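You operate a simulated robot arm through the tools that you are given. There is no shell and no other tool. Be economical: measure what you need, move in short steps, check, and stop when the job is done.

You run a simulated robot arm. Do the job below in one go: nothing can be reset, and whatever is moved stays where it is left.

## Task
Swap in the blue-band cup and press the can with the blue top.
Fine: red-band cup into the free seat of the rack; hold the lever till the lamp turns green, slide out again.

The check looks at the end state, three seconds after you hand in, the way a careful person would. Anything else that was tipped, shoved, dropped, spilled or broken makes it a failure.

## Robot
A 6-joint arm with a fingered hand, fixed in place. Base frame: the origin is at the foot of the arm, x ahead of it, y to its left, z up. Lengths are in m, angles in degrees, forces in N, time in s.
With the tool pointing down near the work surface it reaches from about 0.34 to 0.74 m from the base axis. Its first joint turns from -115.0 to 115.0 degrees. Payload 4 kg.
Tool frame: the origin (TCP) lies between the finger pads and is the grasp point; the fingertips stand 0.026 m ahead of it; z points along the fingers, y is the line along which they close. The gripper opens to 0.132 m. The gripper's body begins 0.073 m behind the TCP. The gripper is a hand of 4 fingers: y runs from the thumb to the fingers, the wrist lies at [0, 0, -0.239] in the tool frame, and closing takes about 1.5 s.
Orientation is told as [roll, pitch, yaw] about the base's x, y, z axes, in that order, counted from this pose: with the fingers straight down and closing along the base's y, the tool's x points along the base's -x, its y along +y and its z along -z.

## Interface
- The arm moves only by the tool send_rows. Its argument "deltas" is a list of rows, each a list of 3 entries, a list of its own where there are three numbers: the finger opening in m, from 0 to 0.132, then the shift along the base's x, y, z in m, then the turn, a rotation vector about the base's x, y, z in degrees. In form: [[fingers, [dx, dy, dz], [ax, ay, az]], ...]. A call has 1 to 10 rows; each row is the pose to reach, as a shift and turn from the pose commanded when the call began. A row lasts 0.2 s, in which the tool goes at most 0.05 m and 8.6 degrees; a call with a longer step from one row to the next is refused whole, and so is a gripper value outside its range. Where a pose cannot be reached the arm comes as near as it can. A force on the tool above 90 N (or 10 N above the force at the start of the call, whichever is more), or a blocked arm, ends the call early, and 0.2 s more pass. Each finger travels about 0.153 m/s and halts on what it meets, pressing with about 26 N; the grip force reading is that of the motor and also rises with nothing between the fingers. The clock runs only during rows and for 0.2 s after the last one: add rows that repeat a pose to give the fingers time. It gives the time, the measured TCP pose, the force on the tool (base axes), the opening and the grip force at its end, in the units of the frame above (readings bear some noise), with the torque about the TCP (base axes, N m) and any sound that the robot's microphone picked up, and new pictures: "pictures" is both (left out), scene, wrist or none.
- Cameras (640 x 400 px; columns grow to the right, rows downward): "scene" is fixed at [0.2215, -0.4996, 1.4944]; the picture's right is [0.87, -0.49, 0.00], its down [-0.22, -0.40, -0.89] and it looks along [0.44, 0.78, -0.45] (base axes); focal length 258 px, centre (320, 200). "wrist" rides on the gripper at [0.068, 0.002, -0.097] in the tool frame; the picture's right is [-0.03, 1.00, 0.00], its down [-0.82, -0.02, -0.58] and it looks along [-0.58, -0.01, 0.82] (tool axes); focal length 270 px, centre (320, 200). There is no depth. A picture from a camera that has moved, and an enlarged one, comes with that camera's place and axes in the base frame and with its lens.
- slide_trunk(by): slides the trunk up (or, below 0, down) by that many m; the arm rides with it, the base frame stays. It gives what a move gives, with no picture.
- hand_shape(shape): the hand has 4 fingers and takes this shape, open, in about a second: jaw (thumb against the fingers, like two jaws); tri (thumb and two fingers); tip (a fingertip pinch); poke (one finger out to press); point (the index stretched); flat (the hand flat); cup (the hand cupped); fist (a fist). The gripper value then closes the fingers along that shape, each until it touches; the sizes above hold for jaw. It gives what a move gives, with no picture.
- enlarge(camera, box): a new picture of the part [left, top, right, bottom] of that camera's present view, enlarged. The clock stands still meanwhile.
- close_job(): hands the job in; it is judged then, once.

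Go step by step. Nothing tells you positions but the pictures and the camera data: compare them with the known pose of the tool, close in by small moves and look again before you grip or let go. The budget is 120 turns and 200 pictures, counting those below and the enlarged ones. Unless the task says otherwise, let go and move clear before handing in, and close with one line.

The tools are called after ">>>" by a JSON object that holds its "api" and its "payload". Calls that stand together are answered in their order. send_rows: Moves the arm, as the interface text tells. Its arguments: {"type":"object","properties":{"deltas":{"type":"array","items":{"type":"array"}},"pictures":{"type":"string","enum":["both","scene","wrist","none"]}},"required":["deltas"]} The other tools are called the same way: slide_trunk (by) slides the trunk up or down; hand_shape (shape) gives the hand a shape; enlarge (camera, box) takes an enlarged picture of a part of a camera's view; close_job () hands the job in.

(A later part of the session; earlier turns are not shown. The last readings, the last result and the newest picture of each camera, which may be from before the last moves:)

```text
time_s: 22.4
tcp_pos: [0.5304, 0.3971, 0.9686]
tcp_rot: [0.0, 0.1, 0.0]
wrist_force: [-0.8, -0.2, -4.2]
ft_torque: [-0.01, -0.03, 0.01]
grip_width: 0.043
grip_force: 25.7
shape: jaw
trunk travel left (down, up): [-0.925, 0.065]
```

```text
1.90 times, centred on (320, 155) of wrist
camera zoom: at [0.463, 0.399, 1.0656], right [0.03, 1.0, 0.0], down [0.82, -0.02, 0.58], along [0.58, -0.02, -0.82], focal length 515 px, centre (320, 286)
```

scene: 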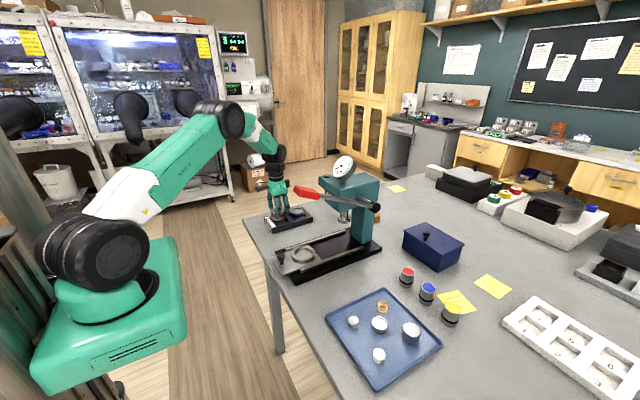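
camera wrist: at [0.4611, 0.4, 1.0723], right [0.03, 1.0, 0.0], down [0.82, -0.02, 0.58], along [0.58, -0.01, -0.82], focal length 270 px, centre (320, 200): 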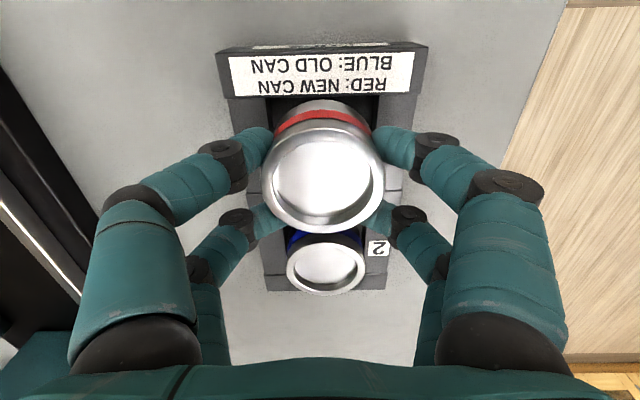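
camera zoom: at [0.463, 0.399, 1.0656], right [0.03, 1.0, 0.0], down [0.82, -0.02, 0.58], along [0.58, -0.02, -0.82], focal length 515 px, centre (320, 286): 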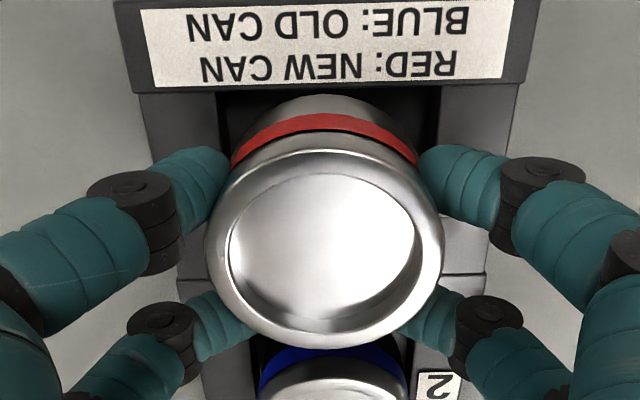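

Now centred in y. I'll lower again gently.

>>> {"api": "send_rows", "payload": {"deltas": [[0.03, [0, 0, -0.004], [0, 0, 0]], [0.03, [0, 0, -0.008], [0, 0, 0]], [0.03, [0, 0, -0.012], [0, 0, 0]], [0.03, [0, 0, -0.012], [0, 0, 0]]], "pictures": "none"}}

>>> {"api": "enlarge", "payload": {"camera": "scene", "box": [250, 180, 330, 240]}}

>>> {"api": "enlarge", "payload": {"camera": "wrist", "box": [220, 50, 420, 260]}}

```text
time_s: 23.4
tcp_pos: [0.5317, 0.3984, 0.9586]
tcp_rot: [0.0, 0.0, 0.0]
wrist_force: [2.5, 0.2, -3.3]
ft_torque: [-0.01, -0.09, 0.0]
grip_width: 0.0433
grip_force: 26.1
shape: jaw
trunk travel left (down, up): [-0.925, 0.065]
```

```text
6.67 times, centred on (290, 210) of scene
camera zoom: at [0.2215, -0.4996, 1.4944], right [0.87, -0.49, 0.0], down [-0.22, -0.4, -0.89], along [0.44, 0.78, -0.45], focal length 1720 px, centre (520, 133)
```

zoom: 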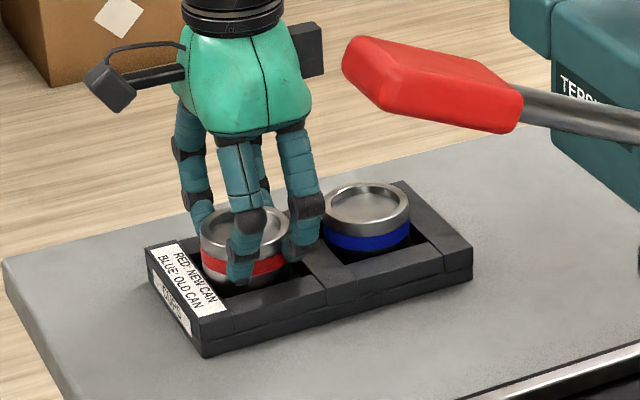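

```text
1.90 times, centred on (320, 155) of wrist
camera zoom: at [0.4631, 0.3995, 1.0539], right [0.03, 1.0, 0.0], down [0.82, -0.02, 0.58], along [0.58, -0.01, -0.82], focal length 515 px, centre (320, 286)
```

zoom: 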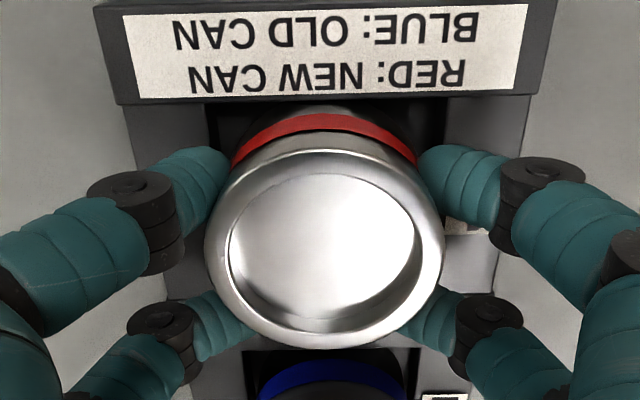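

The cup is entering the seat, with a light side touch on the near wall. I'll move +x 1 mm and continue down.

>>> {"api": "send_rows", "payload": {"deltas": [[0.03, [0.001, 0, 0], [0, 0, 0]], [0.03, [0.001, 0, -0.003], [0, 0, 0]], [0.03, [0.001, 0, -0.006], [0, 0, 0]], [0.03, [0.001, 0, -0.006], [0, 0, 0]]], "pictures": "none"}}

>>> {"api": "enlarge", "payload": {"camera": "scene", "box": [250, 180, 330, 240]}}

```text
time_s: 24.4
tcp_pos: [0.5315, 0.3985, 0.9524]
tcp_rot: [0.0, 0.0, 0.1]
wrist_force: [-0.3, -1.3, -0.2]
ft_torque: [-0.03, -0.08, -0.03]
grip_width: 0.0431
grip_force: 26.0
shape: jaw
trunk travel left (down, up): [-0.925, 0.065]
```

```text
6.67 times, centred on (290, 210) of scene
camera zoom: at [0.2215, -0.4996, 1.4944], right [0.87, -0.49, 0.0], down [-0.22, -0.4, -0.89], along [0.44, 0.78, -0.45], focal length 1720 px, centre (520, 133)
```

zoom: 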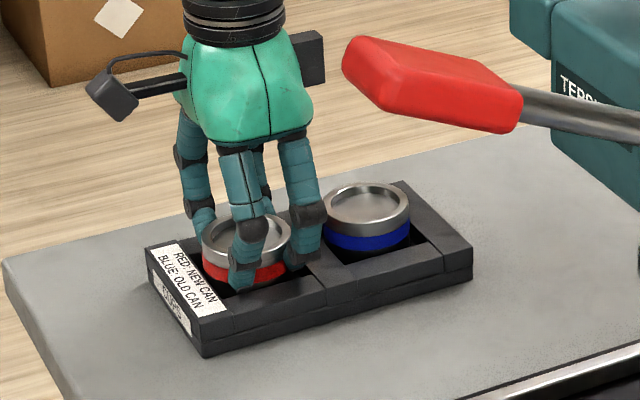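

The red cup's rim matches the blue cup's height and its weight is off the hand, so it is seated. I'll release and rise.

>>> {"api": "send_rows", "payload": {"deltas": [[0.05, [0, 0, 0], [0, 0, 0]], [0.065, [0, 0, 0], [0, 0, 0]], [0.085, [0, 0, 0.0], [0, 0, 0]], [0.085, [0, 0, 0.0], [0, 0, 0]], [0.085, [0, 0, 0.02], [0, 0, 0]], [0.085, [0, 0, 0.05], [0, 0, 0]], [0.085, [0, 0, 0.08], [0, 0, 0]], [0.085, [0, 0, 0.08], [0, 0, 0]]]}}

>>> {"api": "enlarge", "payload": {"camera": "scene", "box": [250, 180, 330, 240]}}

>>> {"api": "enlarge", "payload": {"camera": "wrist", "box": [220, 70, 420, 270]}}

```text
time_s: 26.2
tcp_pos: [0.5314, 0.3989, 1.0309]
tcp_rot: [0.0, 0.0, -0.1]
wrist_force: [0.1, -0.5, -0.3]
ft_torque: [-0.01, 0.0, 0.0]
grip_width: 0.0846
grip_force: 0.1
shape: jaw
trunk travel left (down, up): [-0.925, 0.065]
camera wrist: at [0.4634, 0.4011, 1.1273], right [0.03, 1.0, 0.0], down [0.82, -0.02, 0.58], along [0.58, -0.01, -0.82], focal length 270 px, centre (320, 200)
```

scene: 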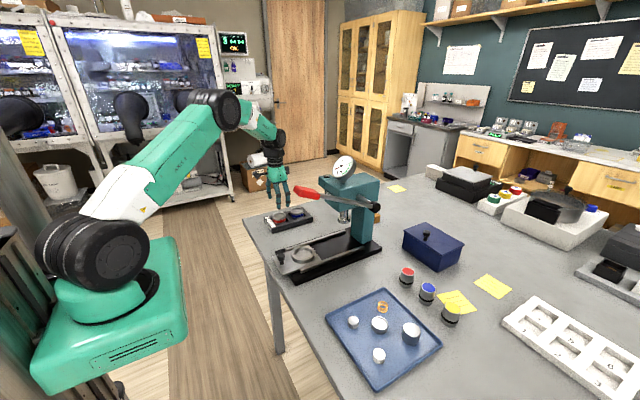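
wrist: 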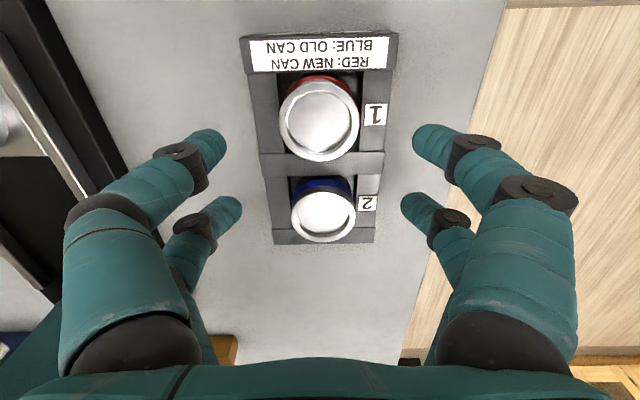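

```text
6.67 times, centred on (290, 210) of scene
camera zoom: at [0.2215, -0.4996, 1.4944], right [0.87, -0.49, 0.0], down [-0.22, -0.4, -0.89], along [0.44, 0.78, -0.45], focal length 1720 px, centre (520, 133)
```

zoom: 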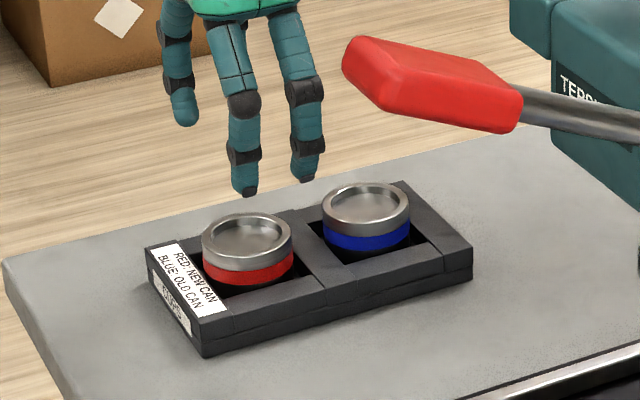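

```text
2.00 times, centred on (320, 170) of wrist
camera zoom: at [0.4634, 0.4011, 1.1273], right [0.03, 1.0, 0.0], down [0.82, -0.02, 0.58], along [0.58, -0.01, -0.82], focal length 541 px, centre (320, 260)
```

zoom: 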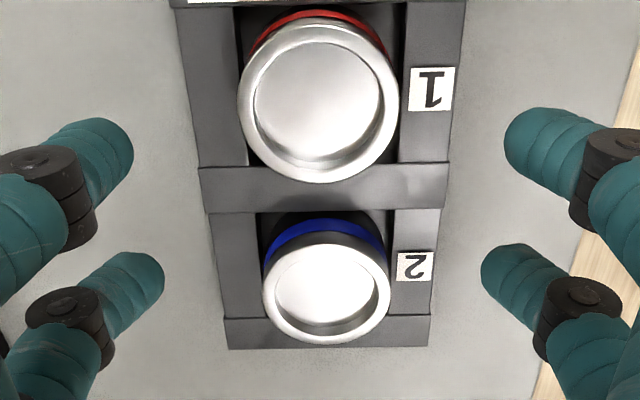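

The red cup sits well in seat 1. The blue cup is near (0.615, 0.400), so I'll go over it and lower to the same height.

>>> {"api": "send_rows", "payload": {"deltas": [[0.085, [0.045, 0.0005, 0], [0, 0, 0]], [0.085, [0.084, 0.0005, 0], [0, 0, 0]], [0.085, [0.084, 0.0005, -0.03], [0, 0, 0]], [0.085, [0.084, 0.0005, -0.055], [0, 0, 0]], [0.085, [0.084, 0.0005, -0.077], [0, 0, 0]], [0.085, [0.084, 0.0005, -0.077], [0, 0, 0]]]}}

>>> {"api": "enlarge", "payload": {"camera": "scene", "box": [250, 180, 330, 240]}}

>>> {"api": "enlarge", "payload": {"camera": "wrist", "box": [220, 70, 420, 270]}}

```text
time_s: 27.6
tcp_pos: [0.6159, 0.3989, 0.9533]
tcp_rot: [0.0, 0.0, -0.1]
wrist_force: [-0.2, -0.3, 0.2]
ft_torque: [0.04, 0.0, 0.03]
grip_width: 0.0847
grip_force: 0.0
shape: jaw
trunk travel left (down, up): [-0.925, 0.065]
camera wrist: at [0.5472, 0.4006, 1.0495], right [0.03, 1.0, 0.0], down [0.82, -0.02, 0.58], along [0.58, -0.01, -0.82], focal length 270 px, centre (320, 200)
```

scene: 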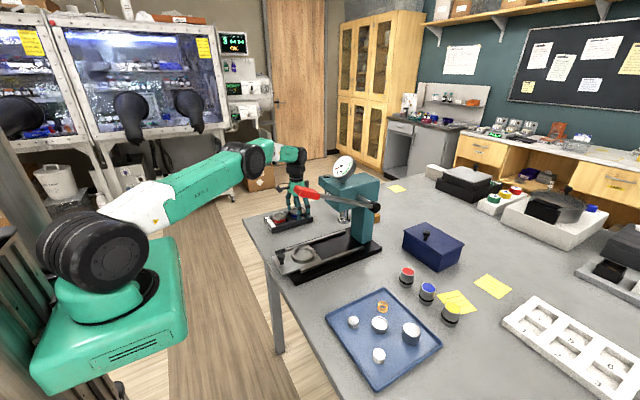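
wrist: 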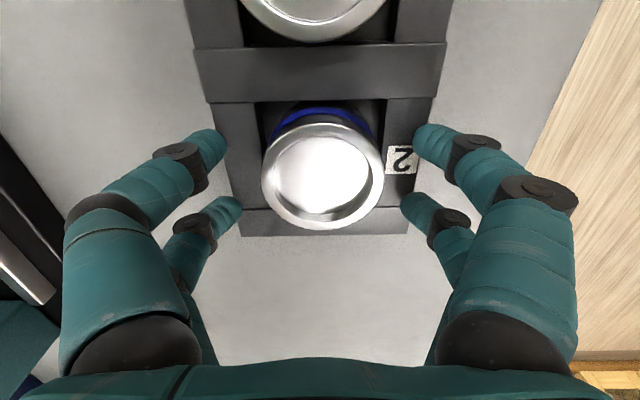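

```text
6.67 times, centred on (290, 210) of scene
camera zoom: at [0.2215, -0.4996, 1.4944], right [0.87, -0.49, 0.0], down [-0.22, -0.4, -0.89], along [0.44, 0.78, -0.45], focal length 1720 px, centre (520, 133)
```

zoom: 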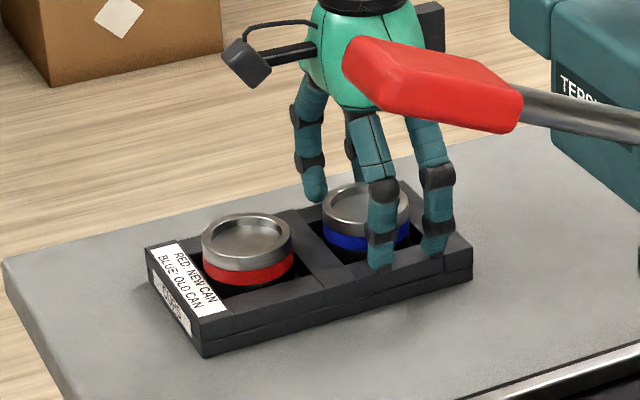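

```text
2.00 times, centred on (320, 170) of wrist
camera zoom: at [0.5472, 0.4006, 1.0495], right [0.03, 1.0, 0.0], down [0.82, -0.02, 0.58], along [0.58, -0.01, -0.82], focal length 541 px, centre (320, 260)
```

zoom: 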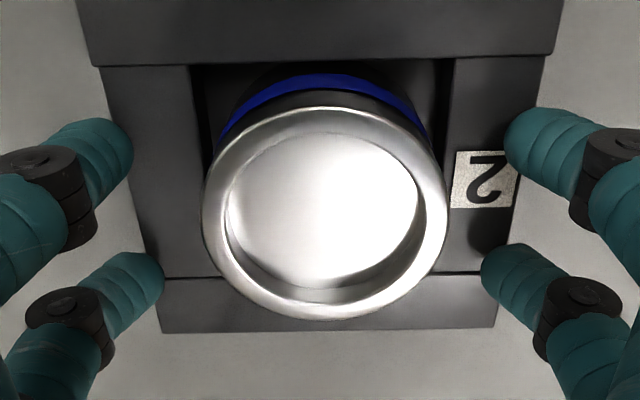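

Well aligned. Closing on the blue cup, then a small lift.

>>> {"api": "send_rows", "payload": {"deltas": [[0.07, [-0.001, 0.001, 0], [0, 0, 0]], [0.05, [-0.001, 0.001, 0], [0, 0, 0]], [0.03, [-0.001, 0.001, 0], [0, 0, 0]], [0.03, [-0.001, 0.001, 0], [0, 0, 0]], [0.03, [-0.001, 0.001, 0], [0, 0, 0]], [0.03, [-0.001, 0.001, 0.01], [0, 0, 0]], [0.03, [-0.001, 0.001, 0.02], [0, 0, 0]], [0.03, [-0.001, 0.001, 0.02], [0, 0, 0]]], "pictures": "none"}}

>>> {"api": "enlarge", "payload": {"camera": "scene", "box": [250, 180, 330, 240]}}

>>> {"api": "enlarge", "payload": {"camera": "wrist", "box": [220, 70, 420, 270]}}

```text
time_s: 29.4
tcp_pos: [0.6159, 0.3994, 0.9733]
tcp_rot: [-0.1, 0.0, 0.0]
wrist_force: [0.3, 0.2, -4.2]
ft_torque: [-0.02, -0.04, -0.02]
grip_width: 0.0375
grip_force: 26.4
shape: jaw
trunk travel left (down, up): [-0.925, 0.065]
```

```text
6.67 times, centred on (290, 210) of scene
camera zoom: at [0.2215, -0.4996, 1.4944], right [0.87, -0.49, 0.0], down [-0.22, -0.4, -0.89], along [0.44, 0.78, -0.45], focal length 1720 px, centre (520, 133)
```

zoom: 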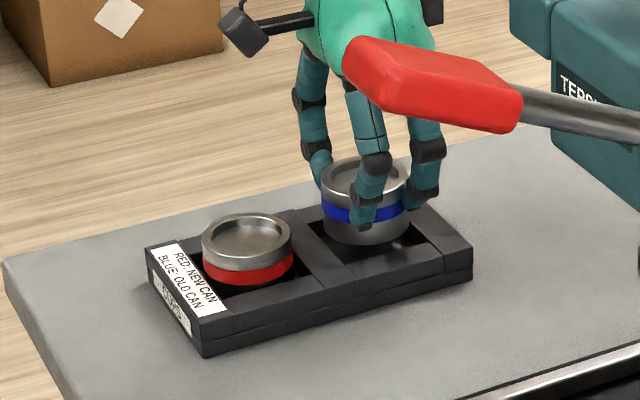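

```text
2.00 times, centred on (320, 170) of wrist
camera zoom: at [0.5468, 0.4011, 1.0696], right [0.03, 1.0, 0.0], down [0.82, -0.02, 0.58], along [0.58, -0.01, -0.82], focal length 541 px, centre (320, 260)
```

zoom: 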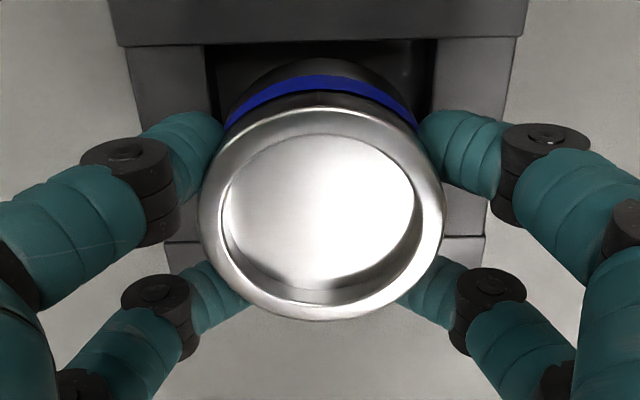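

The blue cup is held, its centre about 2 mm toward -x of the TCP and its rim 11 mm below. I'll lift, go back, swing to the slide and look at the ring.

>>> {"api": "send_rows", "payload": {"deltas": [[0.03, [0, 0, 0.04], [0, 0, 0]], [0.03, [-0.01, 0, 0.08], [0, 0, 0]], [0.03, [-0.05, 0, 0.1], [0, 0, 0]], [0.03, [-0.1, 0, 0.1], [0, 0, 0]], [0.03, [-0.14, -0.02, 0.1], [0, 0, 0]], [0.03, [-0.155, -0.065, 0.1], [0, 0, 0]], [0.03, [-0.155, -0.11, 0.1], [0, 0, 0]], [0.03, [-0.155, -0.155, 0.1], [0, 0, 0]], [0.03, [-0.155, -0.2, 0.1], [0, 0, 0]], [0.03, [-0.155, -0.2, 0.1], [0, 0, 0]]], "pictures": "none"}}

>>> {"api": "send_rows", "payload": {"deltas": [[0.03, [0, -0.035, 0], [0, 0, 0]], [0.03, [0.02, -0.07, 0], [0, 0, 0]], [0.03, [0.05, -0.07, 0], [0, 0, 0]], [0.03, [0.076, -0.07, -0.01], [0, 0, 0]], [0.03, [0.076, -0.07, -0.01], [0, 0, 0]]]}}

>>> {"api": "enlarge", "payload": {"camera": "wrist", "box": [240, 0, 400, 120]}}

>>> {"api": "enlarge", "payload": {"camera": "wrist", "box": [220, 70, 420, 270]}}

```text
time_s: 31.6
tcp_pos: [0.4615, 0.2004, 1.0746]
tcp_rot: [0.1, 0.0, 0.0]
wrist_force: [-0.7, 0.2, -4.5]
ft_torque: [0.01, 0.03, 0.02]
grip_width: 0.0374
grip_force: 26.0
shape: jaw
trunk travel left (down, up): [-0.925, 0.065]
```

```text
time_s: 32.8
tcp_pos: [0.5371, 0.1308, 1.0656]
tcp_rot: [0.0, 0.0, -0.1]
wrist_force: [-0.8, -0.3, -4.5]
ft_torque: [-0.01, -0.03, 0.04]
grip_width: 0.0371
grip_force: 25.4
shape: jaw
trunk travel left (down, up): [-0.925, 0.065]
camera wrist: at [0.4675, 0.1328, 1.1613], right [0.03, 1.0, 0.0], down [0.82, -0.02, 0.58], along [0.58, -0.01, -0.82], focal length 270 px, centre (320, 200)
```

scene: 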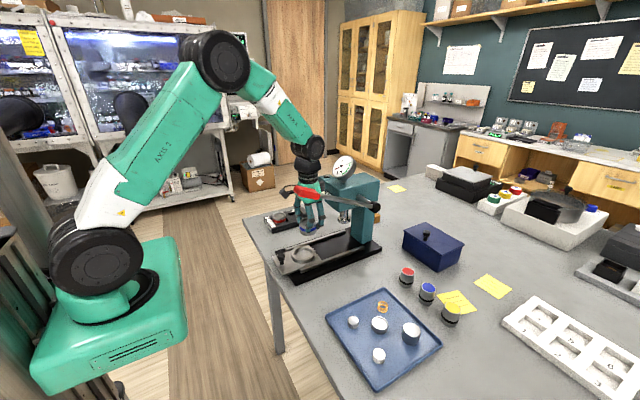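
wrist: 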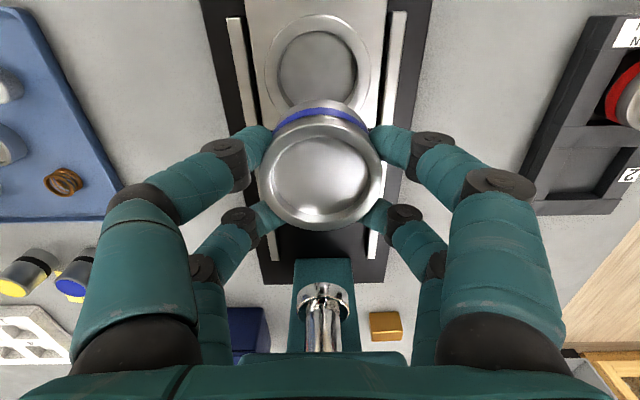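

```text
3.33 times, centred on (320, 60) of wrist
camera zoom: at [0.4675, 0.1328, 1.1613], right [0.03, 1.0, 0.0], down [0.82, -0.02, 0.58], along [0.58, -0.01, -0.82], focal length 901 px, centre (320, 667)
```

zoom: 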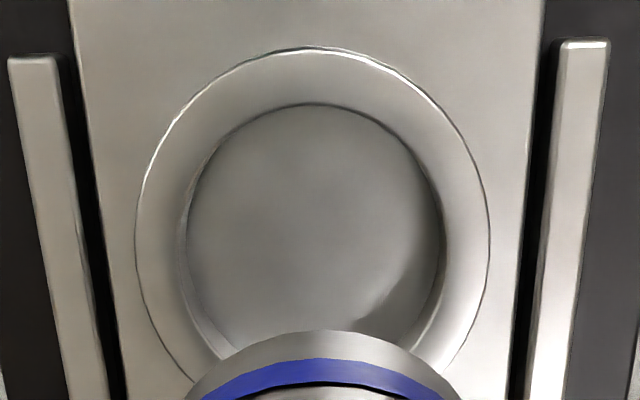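

```text
2.00 times, centred on (320, 170) of wrist
camera zoom: at [0.4675, 0.1328, 1.1613], right [0.03, 1.0, 0.0], down [0.82, -0.02, 0.58], along [0.58, -0.01, -0.82], focal length 541 px, centre (320, 260)
```

zoom: 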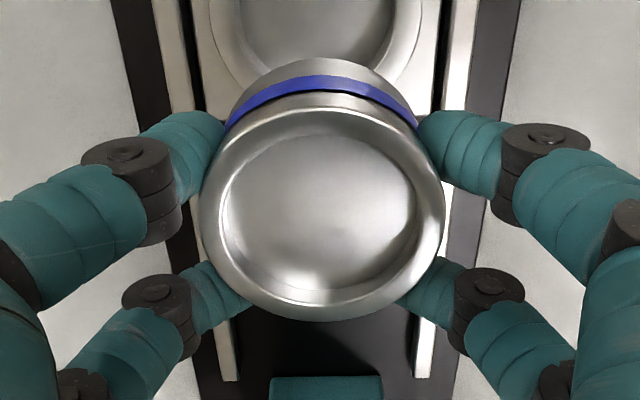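

Ring centre is about (0.512, 0.130) and the held cup is at (0.5345, 0.132). I'll shift by (-0.0227, -0.0018), come down close and look again.

>>> {"api": "send_rows", "payload": {"deltas": [[0.03, [-0.0227, -0.0018, 0], [0, 0, 0]], [0.03, [-0.0227, -0.0018, -0.04], [0, 0, 0]], [0.03, [-0.0227, -0.0018, -0.07], [0, 0, 0]], [0.03, [-0.0227, -0.0018, -0.07], [0, 0, 0]]], "pictures": "none"}}

>>> {"api": "enlarge", "payload": {"camera": "wrist", "box": [220, 60, 420, 260]}}

>>> {"api": "enlarge", "payload": {"camera": "scene", "box": [270, 210, 350, 280]}}

```text
time_s: 33.8
tcp_pos: [0.5125, 0.1283, 0.9954]
tcp_rot: [0.1, 0.0, 0.0]
wrist_force: [-1.0, 0.1, -3.9]
ft_torque: [-0.01, -0.02, 0.0]
grip_width: 0.0369
grip_force: 25.8
shape: jaw
trunk travel left (down, up): [-0.925, 0.065]
```

```text
2.00 times, centred on (320, 160) of wrist
camera zoom: at [0.4451, 0.1304, 1.0904], right [0.03, 1.0, 0.0], down [0.82, -0.02, 0.58], along [0.58, -0.01, -0.82], focal length 541 px, centre (320, 280)
```

zoom: 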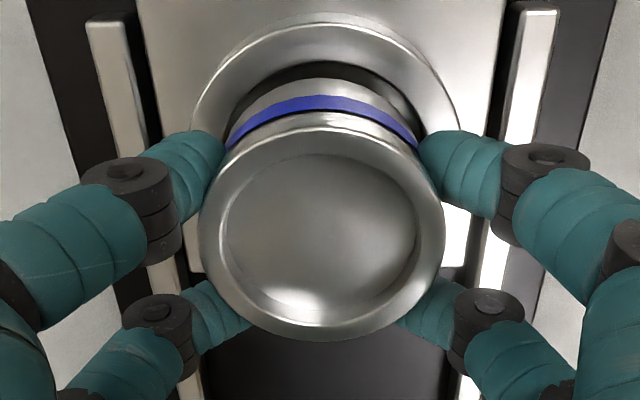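

```text
5.71 times, centred on (310, 245) of scene
camera zoom: at [0.2215, -0.4996, 1.4944], right [0.87, -0.49, 0.0], down [-0.22, -0.4, -0.89], along [0.44, 0.78, -0.45], focal length 1474 px, centre (377, -57)
```

zoom: 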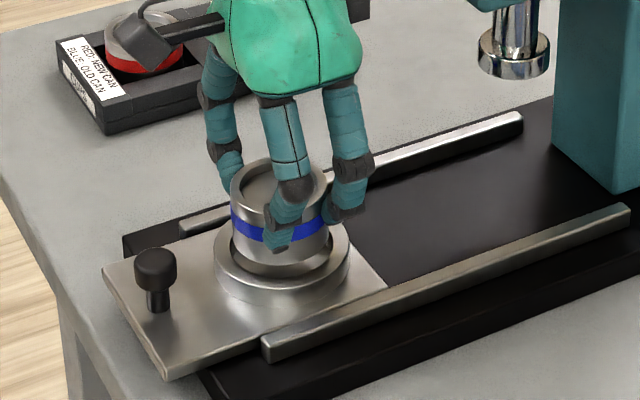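

Nearly concentric. I'll add half a millimetre in x and lower gently.

>>> {"api": "send_rows", "payload": {"deltas": [[0.03, [0.0005, 0, -0.006], [0, 0, 0]], [0.03, [0.0005, 0, -0.012], [0, 0, 0]], [0.03, [0.0005, 0, -0.016], [0, 0, 0]], [0.03, [0.0005, 0, -0.016], [0, 0, 0]]], "pictures": "none"}}

>>> {"api": "enlarge", "payload": {"camera": "wrist", "box": [220, 60, 420, 260]}}

>>> {"api": "enlarge", "payload": {"camera": "scene", "box": [270, 210, 350, 280]}}

```text
time_s: 34.8
tcp_pos: [0.5138, 0.1281, 0.9791]
tcp_rot: [0.1, 0.0, -0.1]
wrist_force: [0.7, 0.3, -4.2]
ft_torque: [-0.02, -0.01, -0.01]
grip_width: 0.037
grip_force: 26.3
shape: jaw
trunk travel left (down, up): [-0.925, 0.065]
```

```text
2.00 times, centred on (320, 160) of wrist
camera zoom: at [0.4454, 0.1296, 1.0748], right [0.03, 1.0, 0.0], down [0.82, -0.02, 0.58], along [0.58, -0.01, -0.82], focal length 541 px, centre (320, 280)
```

zoom: 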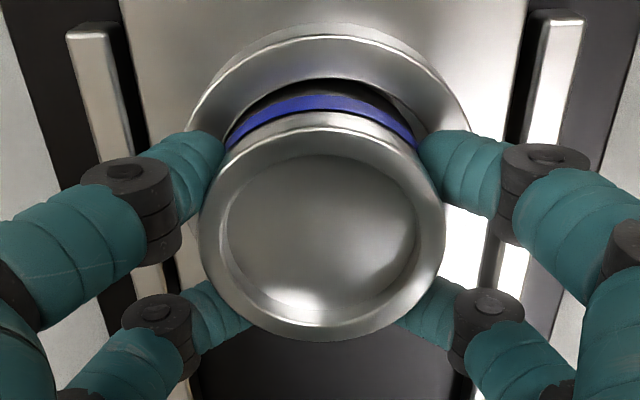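

```text
5.71 times, centred on (310, 245) of scene
camera zoom: at [0.2215, -0.4996, 1.4944], right [0.87, -0.49, 0.0], down [-0.22, -0.4, -0.89], along [0.44, 0.78, -0.45], focal length 1474 px, centre (377, -57)
```

zoom: 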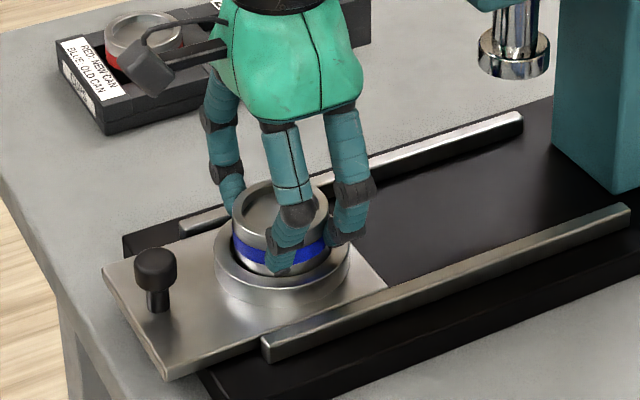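

The ring looks about 1.5–2 mm toward +y of the cup. I'll correct that, then lower.

>>> {"api": "send_rows", "payload": {"deltas": [[0.03, [0, 0.0017, 0], [0, 0, 0]], [0.03, [0, 0.0017, -0.003], [0, 0, 0]], [0.03, [0, 0.0017, -0.006], [0, 0, 0]], [0.03, [0, 0.0017, -0.006], [0, 0, 0]]], "pictures": "none"}}

>>> {"api": "enlarge", "payload": {"camera": "wrist", "box": [220, 60, 420, 260]}}

```text
time_s: 35.8
tcp_pos: [0.5144, 0.1309, 0.9725]
tcp_rot: [0.0, 0.0, -0.1]
wrist_force: [-0.7, -0.5, -3.7]
ft_torque: [-0.01, -0.03, 0.01]
grip_width: 0.0369
grip_force: 26.5
shape: jaw
trunk travel left (down, up): [-0.925, 0.065]
```

```text
2.00 times, centred on (320, 160) of wrist
camera zoom: at [0.4464, 0.1314, 1.069], right [0.03, 1.0, 0.0], down [0.82, -0.02, 0.58], along [0.58, -0.01, -0.82], focal length 541 px, centre (320, 280)
```

zoom: 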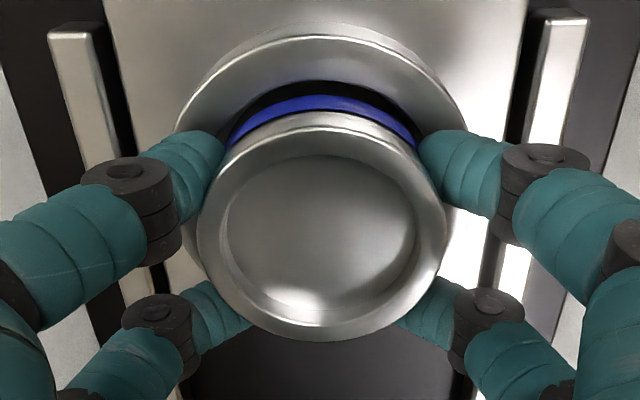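

>>> {"api": "send_rows", "payload": {"deltas": [[0.03, [0, 0, -0.003], [0, 0, 0]], [0.03, [0, 0, -0.005], [0, 0, 0]], [0.03, [0, 0, -0.005], [0, 0, 0]]], "pictures": "none"}}

>>> {"api": "enlarge", "payload": {"camera": "scene", "box": [270, 210, 350, 280]}}

```text
time_s: 36.6
tcp_pos: [0.5144, 0.1296, 0.9719]
tcp_rot: [0.1, -0.4, 0.0]
wrist_force: [4.7, 0.3, 36.1]
ft_torque: [-0.12, 0.23, -0.01]
grip_width: 0.0379
grip_force: 26.4
shape: jaw
trunk travel left (down, up): [-0.925, 0.065]
```

```text
5.71 times, centred on (310, 245) of scene
camera zoom: at [0.2215, -0.4996, 1.4944], right [0.87, -0.49, 0.0], down [-0.22, -0.4, -0.89], along [0.44, 0.78, -0.45], focal length 1474 px, centre (377, -57)
```

zoom: 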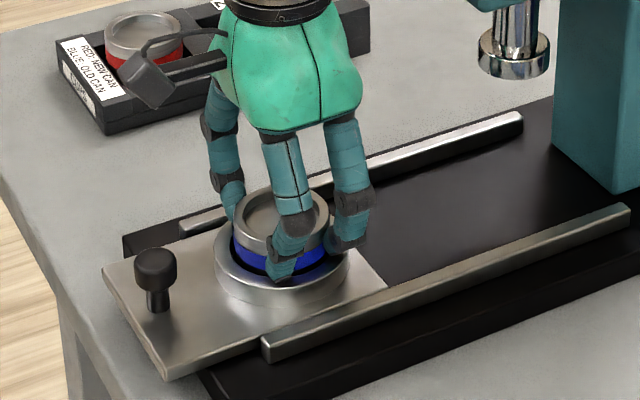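

The cup is at the same height the red one had, and the 36 N says it is bottomed out. I'll relax the push, release and rise.

>>> {"api": "send_rows", "payload": {"deltas": [[0.03, [0, 0, 0.004], [0, 0, 0]], [0.03, [0, 0, 0.004], [0, 0, 0]], [0.05, [0, 0, 0.004], [0, 0, 0]], [0.07, [0, 0, 0.004], [0, 0, 0]], [0.09, [0, 0, 0.004], [0, 0, 0]], [0.09, [0, 0, 0.004], [0, 0, 0]], [0.09, [0, 0, 0.03], [0, 0, 0]], [0.09, [0, 0, 0.07], [0, 0, 0]], [0.09, [0, 0, 0.1], [0, 0, 0]], [0.09, [0, 0, 0.1], [0, 0, 0]]], "pictures": "wrist"}}

>>> {"api": "enlarge", "payload": {"camera": "scene", "box": [270, 210, 350, 280]}}

>>> {"api": "enlarge", "payload": {"camera": "wrist", "box": [220, 60, 420, 260]}}

```text
time_s: 38.8
tcp_pos: [0.5151, 0.129, 1.0667]
tcp_rot: [0.0, 0.1, -0.1]
wrist_force: [-1.7, 0.3, 0.3]
ft_torque: [0.0, 0.02, 0.0]
grip_width: 0.0899
grip_force: 0.1
shape: jaw
trunk travel left (down, up): [-0.925, 0.065]
camera wrist: at [0.4469, 0.1308, 1.1638], right [0.03, 1.0, 0.0], down [0.82, -0.02, 0.58], along [0.58, -0.01, -0.82], focal length 270 px, centre (320, 200)
```

wrist: 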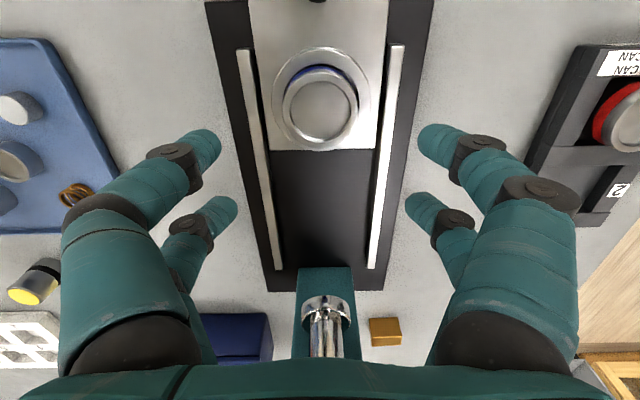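

```text
5.71 times, centred on (310, 245) of scene
camera zoom: at [0.2215, -0.4996, 1.4944], right [0.87, -0.49, 0.0], down [-0.22, -0.4, -0.89], along [0.44, 0.78, -0.45], focal length 1474 px, centre (377, -57)
```

zoom: 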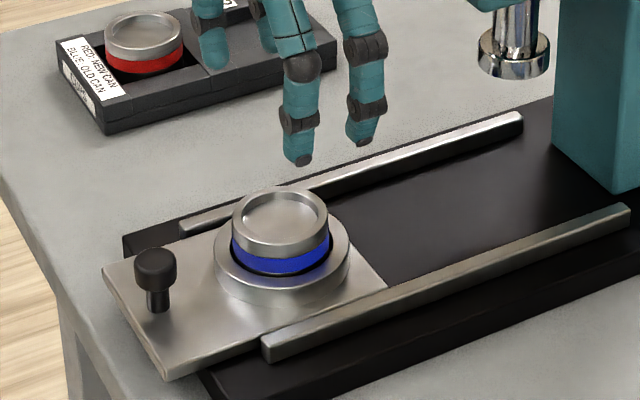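

```text
2.00 times, centred on (320, 160) of wrist
camera zoom: at [0.4469, 0.1308, 1.1638], right [0.03, 1.0, 0.0], down [0.82, -0.02, 0.58], along [0.58, -0.01, -0.82], focal length 541 px, centre (320, 280)
```

zoom: 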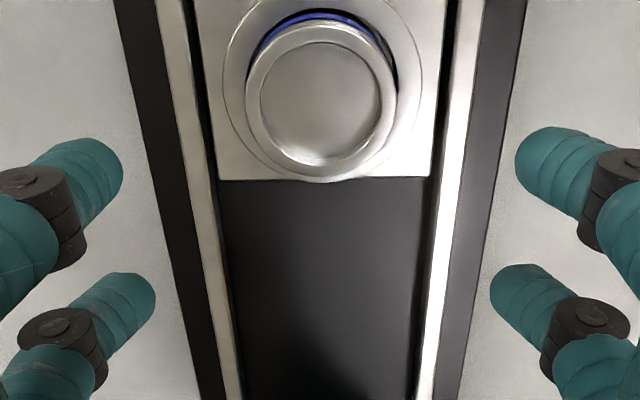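

The blue cup is seated in the slide. The cans stand near x 0.766, y -0.09, -0.17 and -0.25, and the blue top is the middle one. I'll back off, pass around the lever end and look at them.

>>> {"api": "send_rows", "payload": {"deltas": [[0.09, [-0.04, 0, 0.02], [0, 0, 0]], [0.09, [-0.08, 0, 0.03], [0, 0, 0]], [0.09, [-0.12, -0.01, 0.03], [0, 0, 0]], [0.09, [-0.15, -0.03, 0.03], [0, 0, 0]], [0.09, [-0.16, -0.07, 0.03], [0, 0, 0]], [0.09, [-0.165, -0.11, 0.03], [0, 0, 0]], [0.09, [-0.165, -0.15, 0.03], [0, 0, 0]], [0.09, [-0.165, -0.19, 0.03], [0, 0, 0]], [0.09, [-0.165, -0.23, 0.03], [0, 0, 0]], [0.09, [-0.165, -0.23, 0.03], [0, 0, 0]]], "pictures": "scene"}}

```text
time_s: 41.0
tcp_pos: [0.3474, -0.1017, 1.0962]
tcp_rot: [0.0, 0.0, 0.0]
wrist_force: [-0.3, -0.9, 0.3]
ft_torque: [-0.03, 0.01, 0.01]
grip_width: 0.0895
grip_force: 0.1
shape: jaw
trunk travel left (down, up): [-0.925, 0.065]
```

scene: 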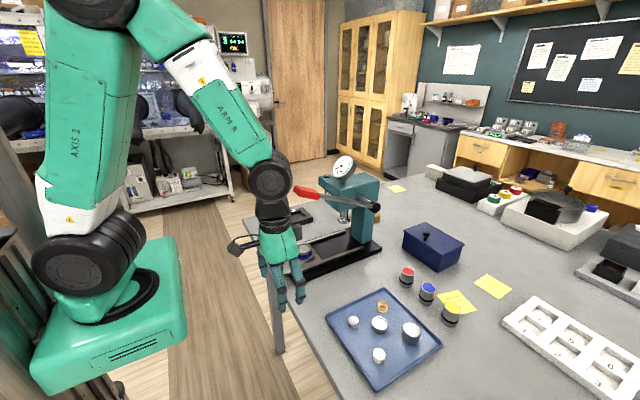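

>>> {"api": "send_rows", "payload": {"deltas": [[0.09, [0, -0.04, 0], [0, 0, 0]], [0.09, [0.02, -0.08, 0], [0, 0, 0]], [0.09, [0.06, -0.09, 0], [0, 0, 0]], [0.09, [0.1, -0.09, 0], [0, 0, 0]], [0.09, [0.14, -0.09, 0], [0, 0, 0]], [0.09, [0.18, -0.09, 0], [0, 0, 0]], [0.09, [0.21, -0.09, 0], [0, 0, 0]], [0.09, [0.21, -0.09, 0], [0, 0, 0]]]}}

>>> {"api": "enlarge", "payload": {"camera": "wrist", "box": [220, 130, 440, 340]}}

>>> {"api": "enlarge", "payload": {"camera": "scene", "box": [370, 240, 490, 340]}}

```text
time_s: 42.8
tcp_pos: [0.5597, -0.1893, 1.0977]
tcp_rot: [0.0, 0.0, 0.1]
wrist_force: [-0.2, 0.2, 0.6]
ft_torque: [0.0, 0.03, -0.01]
grip_width: 0.0897
grip_force: 0.0
shape: jaw
trunk travel left (down, up): [-0.925, 0.065]
camera wrist: at [0.491, -0.1876, 1.1932], right [0.03, 1.0, 0.0], down [0.82, -0.02, 0.58], along [0.58, -0.01, -0.82], focal length 270 px, centre (320, 200)
```

scene: 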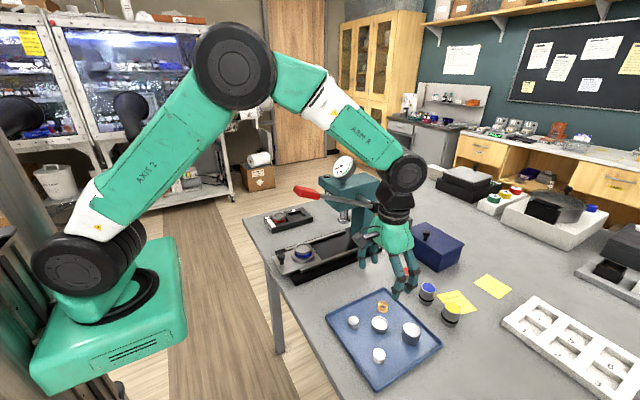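
wrist: 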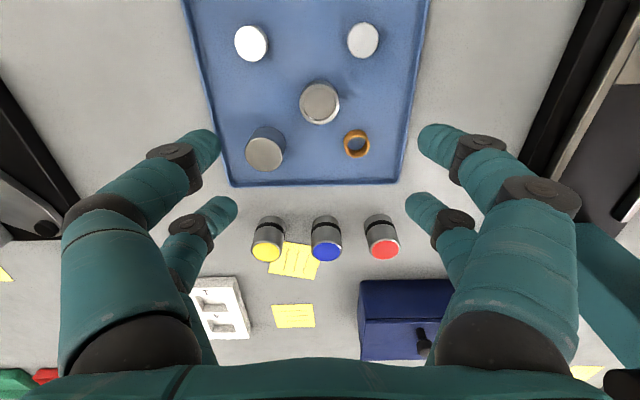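

```text
1.90 times, centred on (330, 235) of wrist
camera zoom: at [0.491, -0.1876, 1.1932], right [0.03, 1.0, 0.0], down [0.82, -0.02, 0.58], along [0.58, -0.01, -0.82], focal length 515 px, centre (301, 133)
```

zoom: 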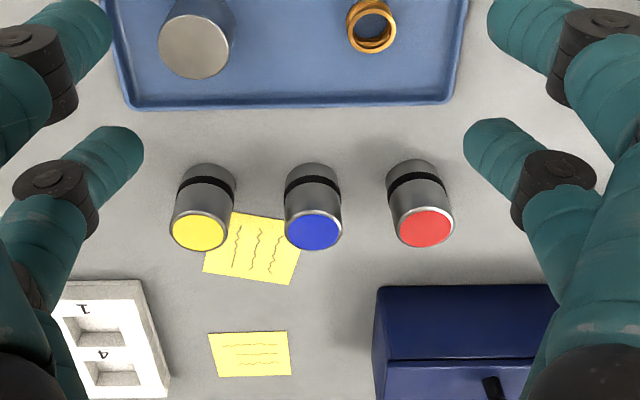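

```text
4.00 times, centred on (430, 290) of scene
camera zoom: at [0.2215, -0.4996, 1.4944], right [0.87, -0.49, 0.0], down [-0.22, -0.4, -0.89], along [0.44, 0.78, -0.45], focal length 1032 px, centre (-120, -160)
```

zoom: 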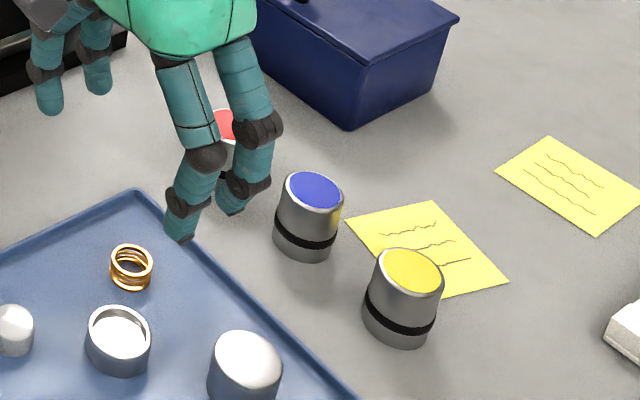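

The blue can is at about (0.755, -0.184), its top near z 0.93–0.94, which is past the straight-down reach. I'll tilt the hand 20° forward, approach and re-measure.

>>> {"api": "send_rows", "payload": {"deltas": [[0.08, [0.03, 0.002, -0.02], [0, -7, 0]], [0.07, [0.06, 0.003, -0.04], [0, -14, 0]], [0.07, [0.08, 0.003, -0.06], [0, -20, 0]], [0.07, [0.1, 0.003, -0.075], [0, -20, 0]], [0.07, [0.1, 0.003, -0.075], [0, -20, 0]]]}}

>>> {"api": "enlarge", "payload": {"camera": "wrist", "box": [220, 80, 420, 280]}}

>>> {"api": "enlarge", "payload": {"camera": "scene", "box": [370, 230, 490, 330]}}

```text
time_s: 44.0
tcp_pos: [0.6612, -0.1855, 1.0231]
tcp_rot: [0.0, -20.0, 0.0]
wrist_force: [-0.2, -0.4, -0.8]
ft_torque: [0.03, -0.02, 0.04]
grip_width: 0.0706
grip_force: 0.1
shape: jaw
trunk travel left (down, up): [-0.925, 0.065]
camera wrist: at [0.5627, -0.1838, 1.0898], right [0.02, 1.0, 0.01], down [0.57, -0.02, 0.82], along [0.82, -0.01, -0.57], focal length 270 px, centre (320, 200)
```

scene: 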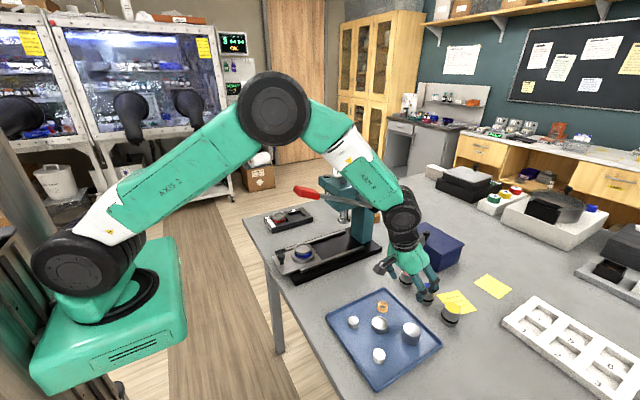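
wrist: 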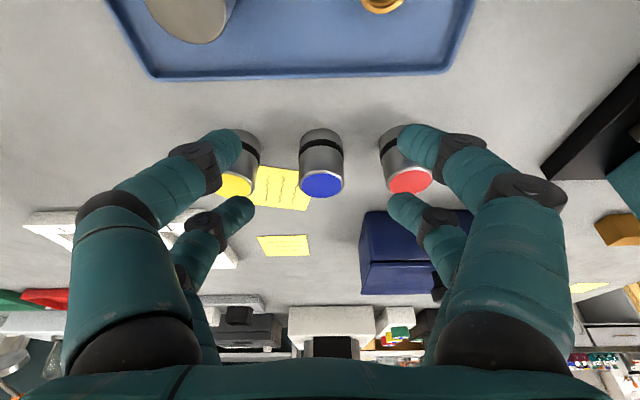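

```text
2.00 times, centred on (320, 180) of wrist
camera zoom: at [0.5627, -0.1838, 1.0898], right [0.02, 1.0, 0.01], down [0.57, -0.02, 0.82], along [0.82, -0.01, -0.57], focal length 541 px, centre (320, 240)
```

zoom: 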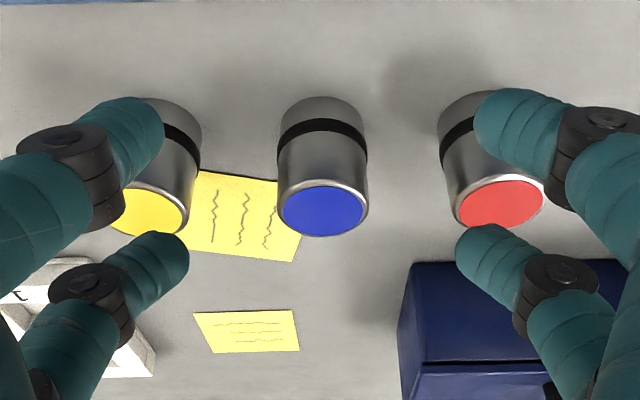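

```text
4.00 times, centred on (430, 280) of scene
camera zoom: at [0.2215, -0.4996, 1.4944], right [0.87, -0.49, 0.0], down [-0.22, -0.4, -0.89], along [0.44, 0.78, -0.45], focal length 1032 px, centre (-120, -120)
```

zoom: 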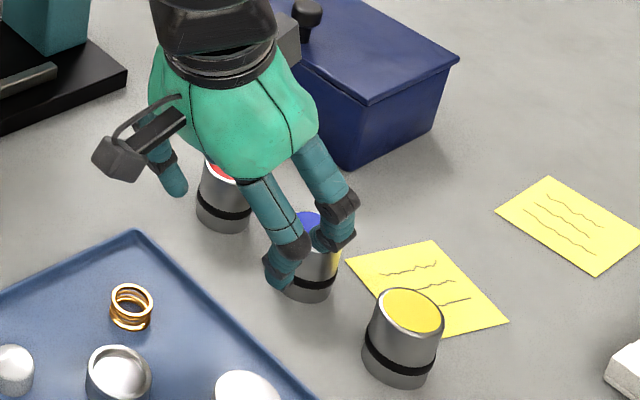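

The blue can's top is at about (0.740, -0.185, 0.950) with a diameter of about 0.039 and the table at about 0.90. I'll narrow the opening to 0.06 and approach above it.

>>> {"api": "send_rows", "payload": {"deltas": [[0.06, [0.02, 0, -0.005], [0, 0, 0]], [0.06, [0.05, 0, -0.01], [0, 0, 0]], [0.06, [0.077, 0, -0.02], [0, 0, 0]], [0.06, [0.079, 0, -0.035], [0, 0, 0]], [0.06, [0.079, 0, -0.035], [0, 0, 0]]], "pictures": "wrist"}}

>>> {"api": "enlarge", "payload": {"camera": "scene", "box": [370, 230, 490, 330]}}

>>> {"api": "enlarge", "payload": {"camera": "wrist", "box": [220, 100, 420, 260]}}

```text
time_s: 45.2
tcp_pos: [0.7379, -0.1865, 0.9885]
tcp_rot: [-0.1, -20.0, 0.0]
wrist_force: [0.0, 0.2, 0.2]
ft_torque: [0.01, -0.02, 0.0]
grip_width: 0.0605
grip_force: 0.1
shape: jaw
trunk travel left (down, up): [-0.925, 0.065]
camera wrist: at [0.6418, -0.1853, 1.0542], right [0.02, 1.0, 0.01], down [0.57, -0.02, 0.82], along [0.82, -0.01, -0.57], focal length 270 px, centre (320, 200)
```

wrist: 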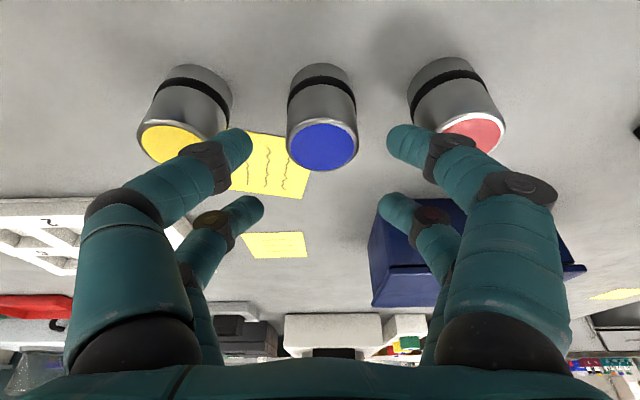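

```text
4.00 times, centred on (430, 280) of scene
camera zoom: at [0.2215, -0.4996, 1.4944], right [0.87, -0.49, 0.0], down [-0.22, -0.4, -0.89], along [0.44, 0.78, -0.45], focal length 1032 px, centre (-120, -120)
```

zoom: 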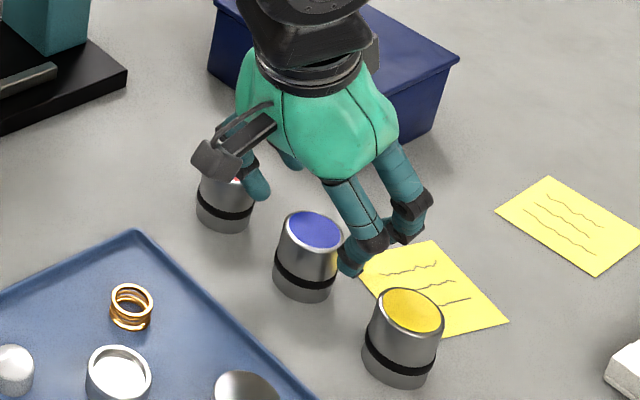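

```text
2.50 times, centred on (320, 180) of wrist
camera zoom: at [0.6418, -0.1853, 1.0542], right [0.02, 1.0, 0.01], down [0.57, -0.02, 0.82], along [0.82, -0.01, -0.57], focal length 676 px, centre (320, 250)
```

zoom: 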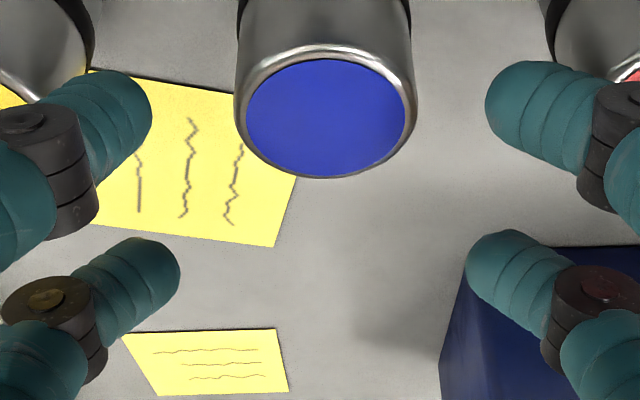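

The estimate is consistent: can axis at (0.742, -0.185), top 0.949. I'll descend with the fingers on both sides of it.

>>> {"api": "send_rows", "payload": {"deltas": [[0.06, [0.004, 0.001, -0.015], [0, 0, 0]], [0.06, [0.004, 0.001, -0.03], [0, 0, 0]], [0.06, [0.004, 0.001, -0.039], [0, 0, 0]], [0.06, [0.004, 0.001, -0.039], [0, 0, 0]]], "pictures": "wrist"}}

>>> {"api": "enlarge", "payload": {"camera": "scene", "box": [380, 240, 480, 330]}}

```text
time_s: 46.2
tcp_pos: [0.7428, -0.1865, 0.9482]
tcp_rot: [-0.1, -20.0, -0.1]
wrist_force: [-0.9, -0.7, 0.4]
ft_torque: [-0.01, 0.04, -0.03]
grip_width: 0.0609
grip_force: 0.1
shape: jaw
trunk travel left (down, up): [-0.925, 0.065]
camera wrist: at [0.6452, -0.1845, 1.0152], right [0.02, 1.0, 0.01], down [0.57, -0.02, 0.82], along [0.82, -0.01, -0.57], focal length 270 px, centre (320, 200)
```

wrist: 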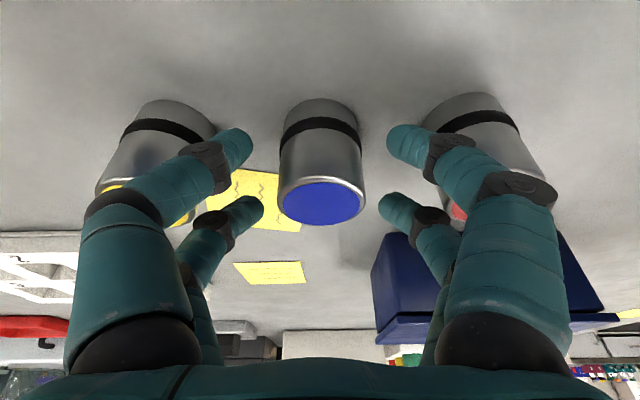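

```text
4.44 times, centred on (430, 285) of scene
camera zoom: at [0.2215, -0.4996, 1.4944], right [0.87, -0.49, 0.0], down [-0.22, -0.4, -0.89], along [0.44, 0.78, -0.45], focal length 1147 px, centre (-169, -178)
```

zoom: 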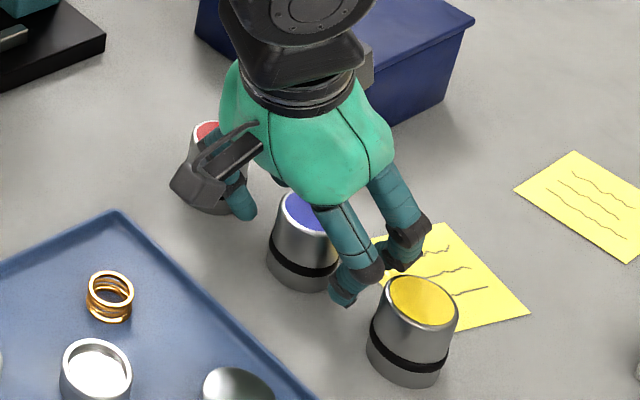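

The can's top is exactly at the TCP's image point. I'll close on it.

>>> {"api": "send_rows", "payload": {"deltas": [[0.05, [0, 0, 0], [0, 0, 0]], [0.035, [0, 0, 0], [0, 0, 0]], [0.02, [0, 0, 0], [0, 0, 0]], [0.005, [0, 0, 0], [0, 0, 0]], [0.005, [0, 0, 0], [0, 0, 0]], [0.005, [0, 0, 0], [0, 0, 0]]], "pictures": "wrist"}}

>>> {"api": "enlarge", "payload": {"camera": "scene", "box": [380, 240, 480, 330]}}

```text
time_s: 47.6
tcp_pos: [0.7419, -0.1867, 0.9485]
tcp_rot: [0.1, -20.0, 0.0]
wrist_force: [-1.8, -0.9, 2.5]
ft_torque: [-0.03, 0.11, 0.01]
grip_width: 0.02
grip_force: 25.8
shape: jaw
trunk travel left (down, up): [-0.925, 0.065]
camera wrist: at [0.6449, -0.1846, 1.0156], right [0.02, 1.0, 0.01], down [0.57, -0.02, 0.82], along [0.82, -0.01, -0.57], focal length 270 px, centre (320, 200)
```

wrist: 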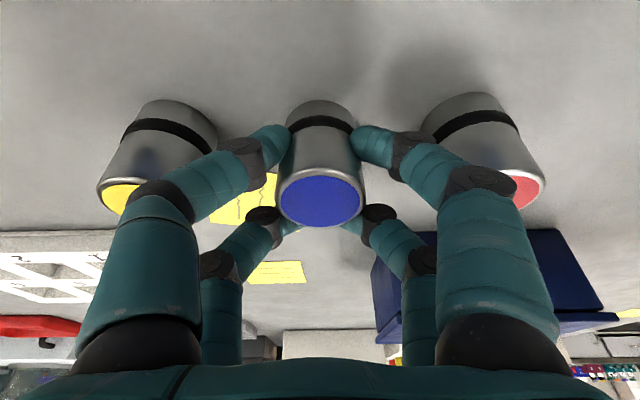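

```text
4.44 times, centred on (430, 285) of scene
camera zoom: at [0.2215, -0.4996, 1.4944], right [0.87, -0.49, 0.0], down [-0.22, -0.4, -0.89], along [0.44, 0.78, -0.45], focal length 1147 px, centre (-169, -178)
```

zoom: 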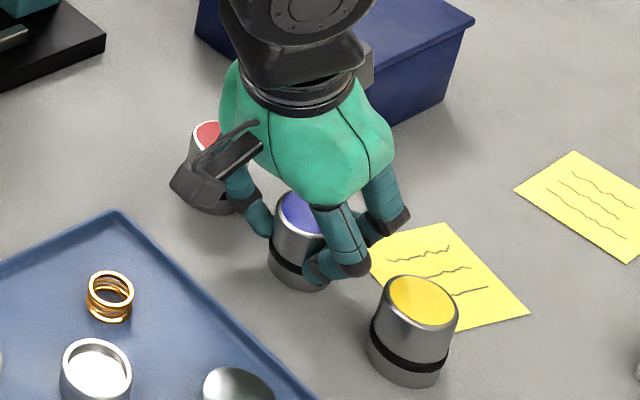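

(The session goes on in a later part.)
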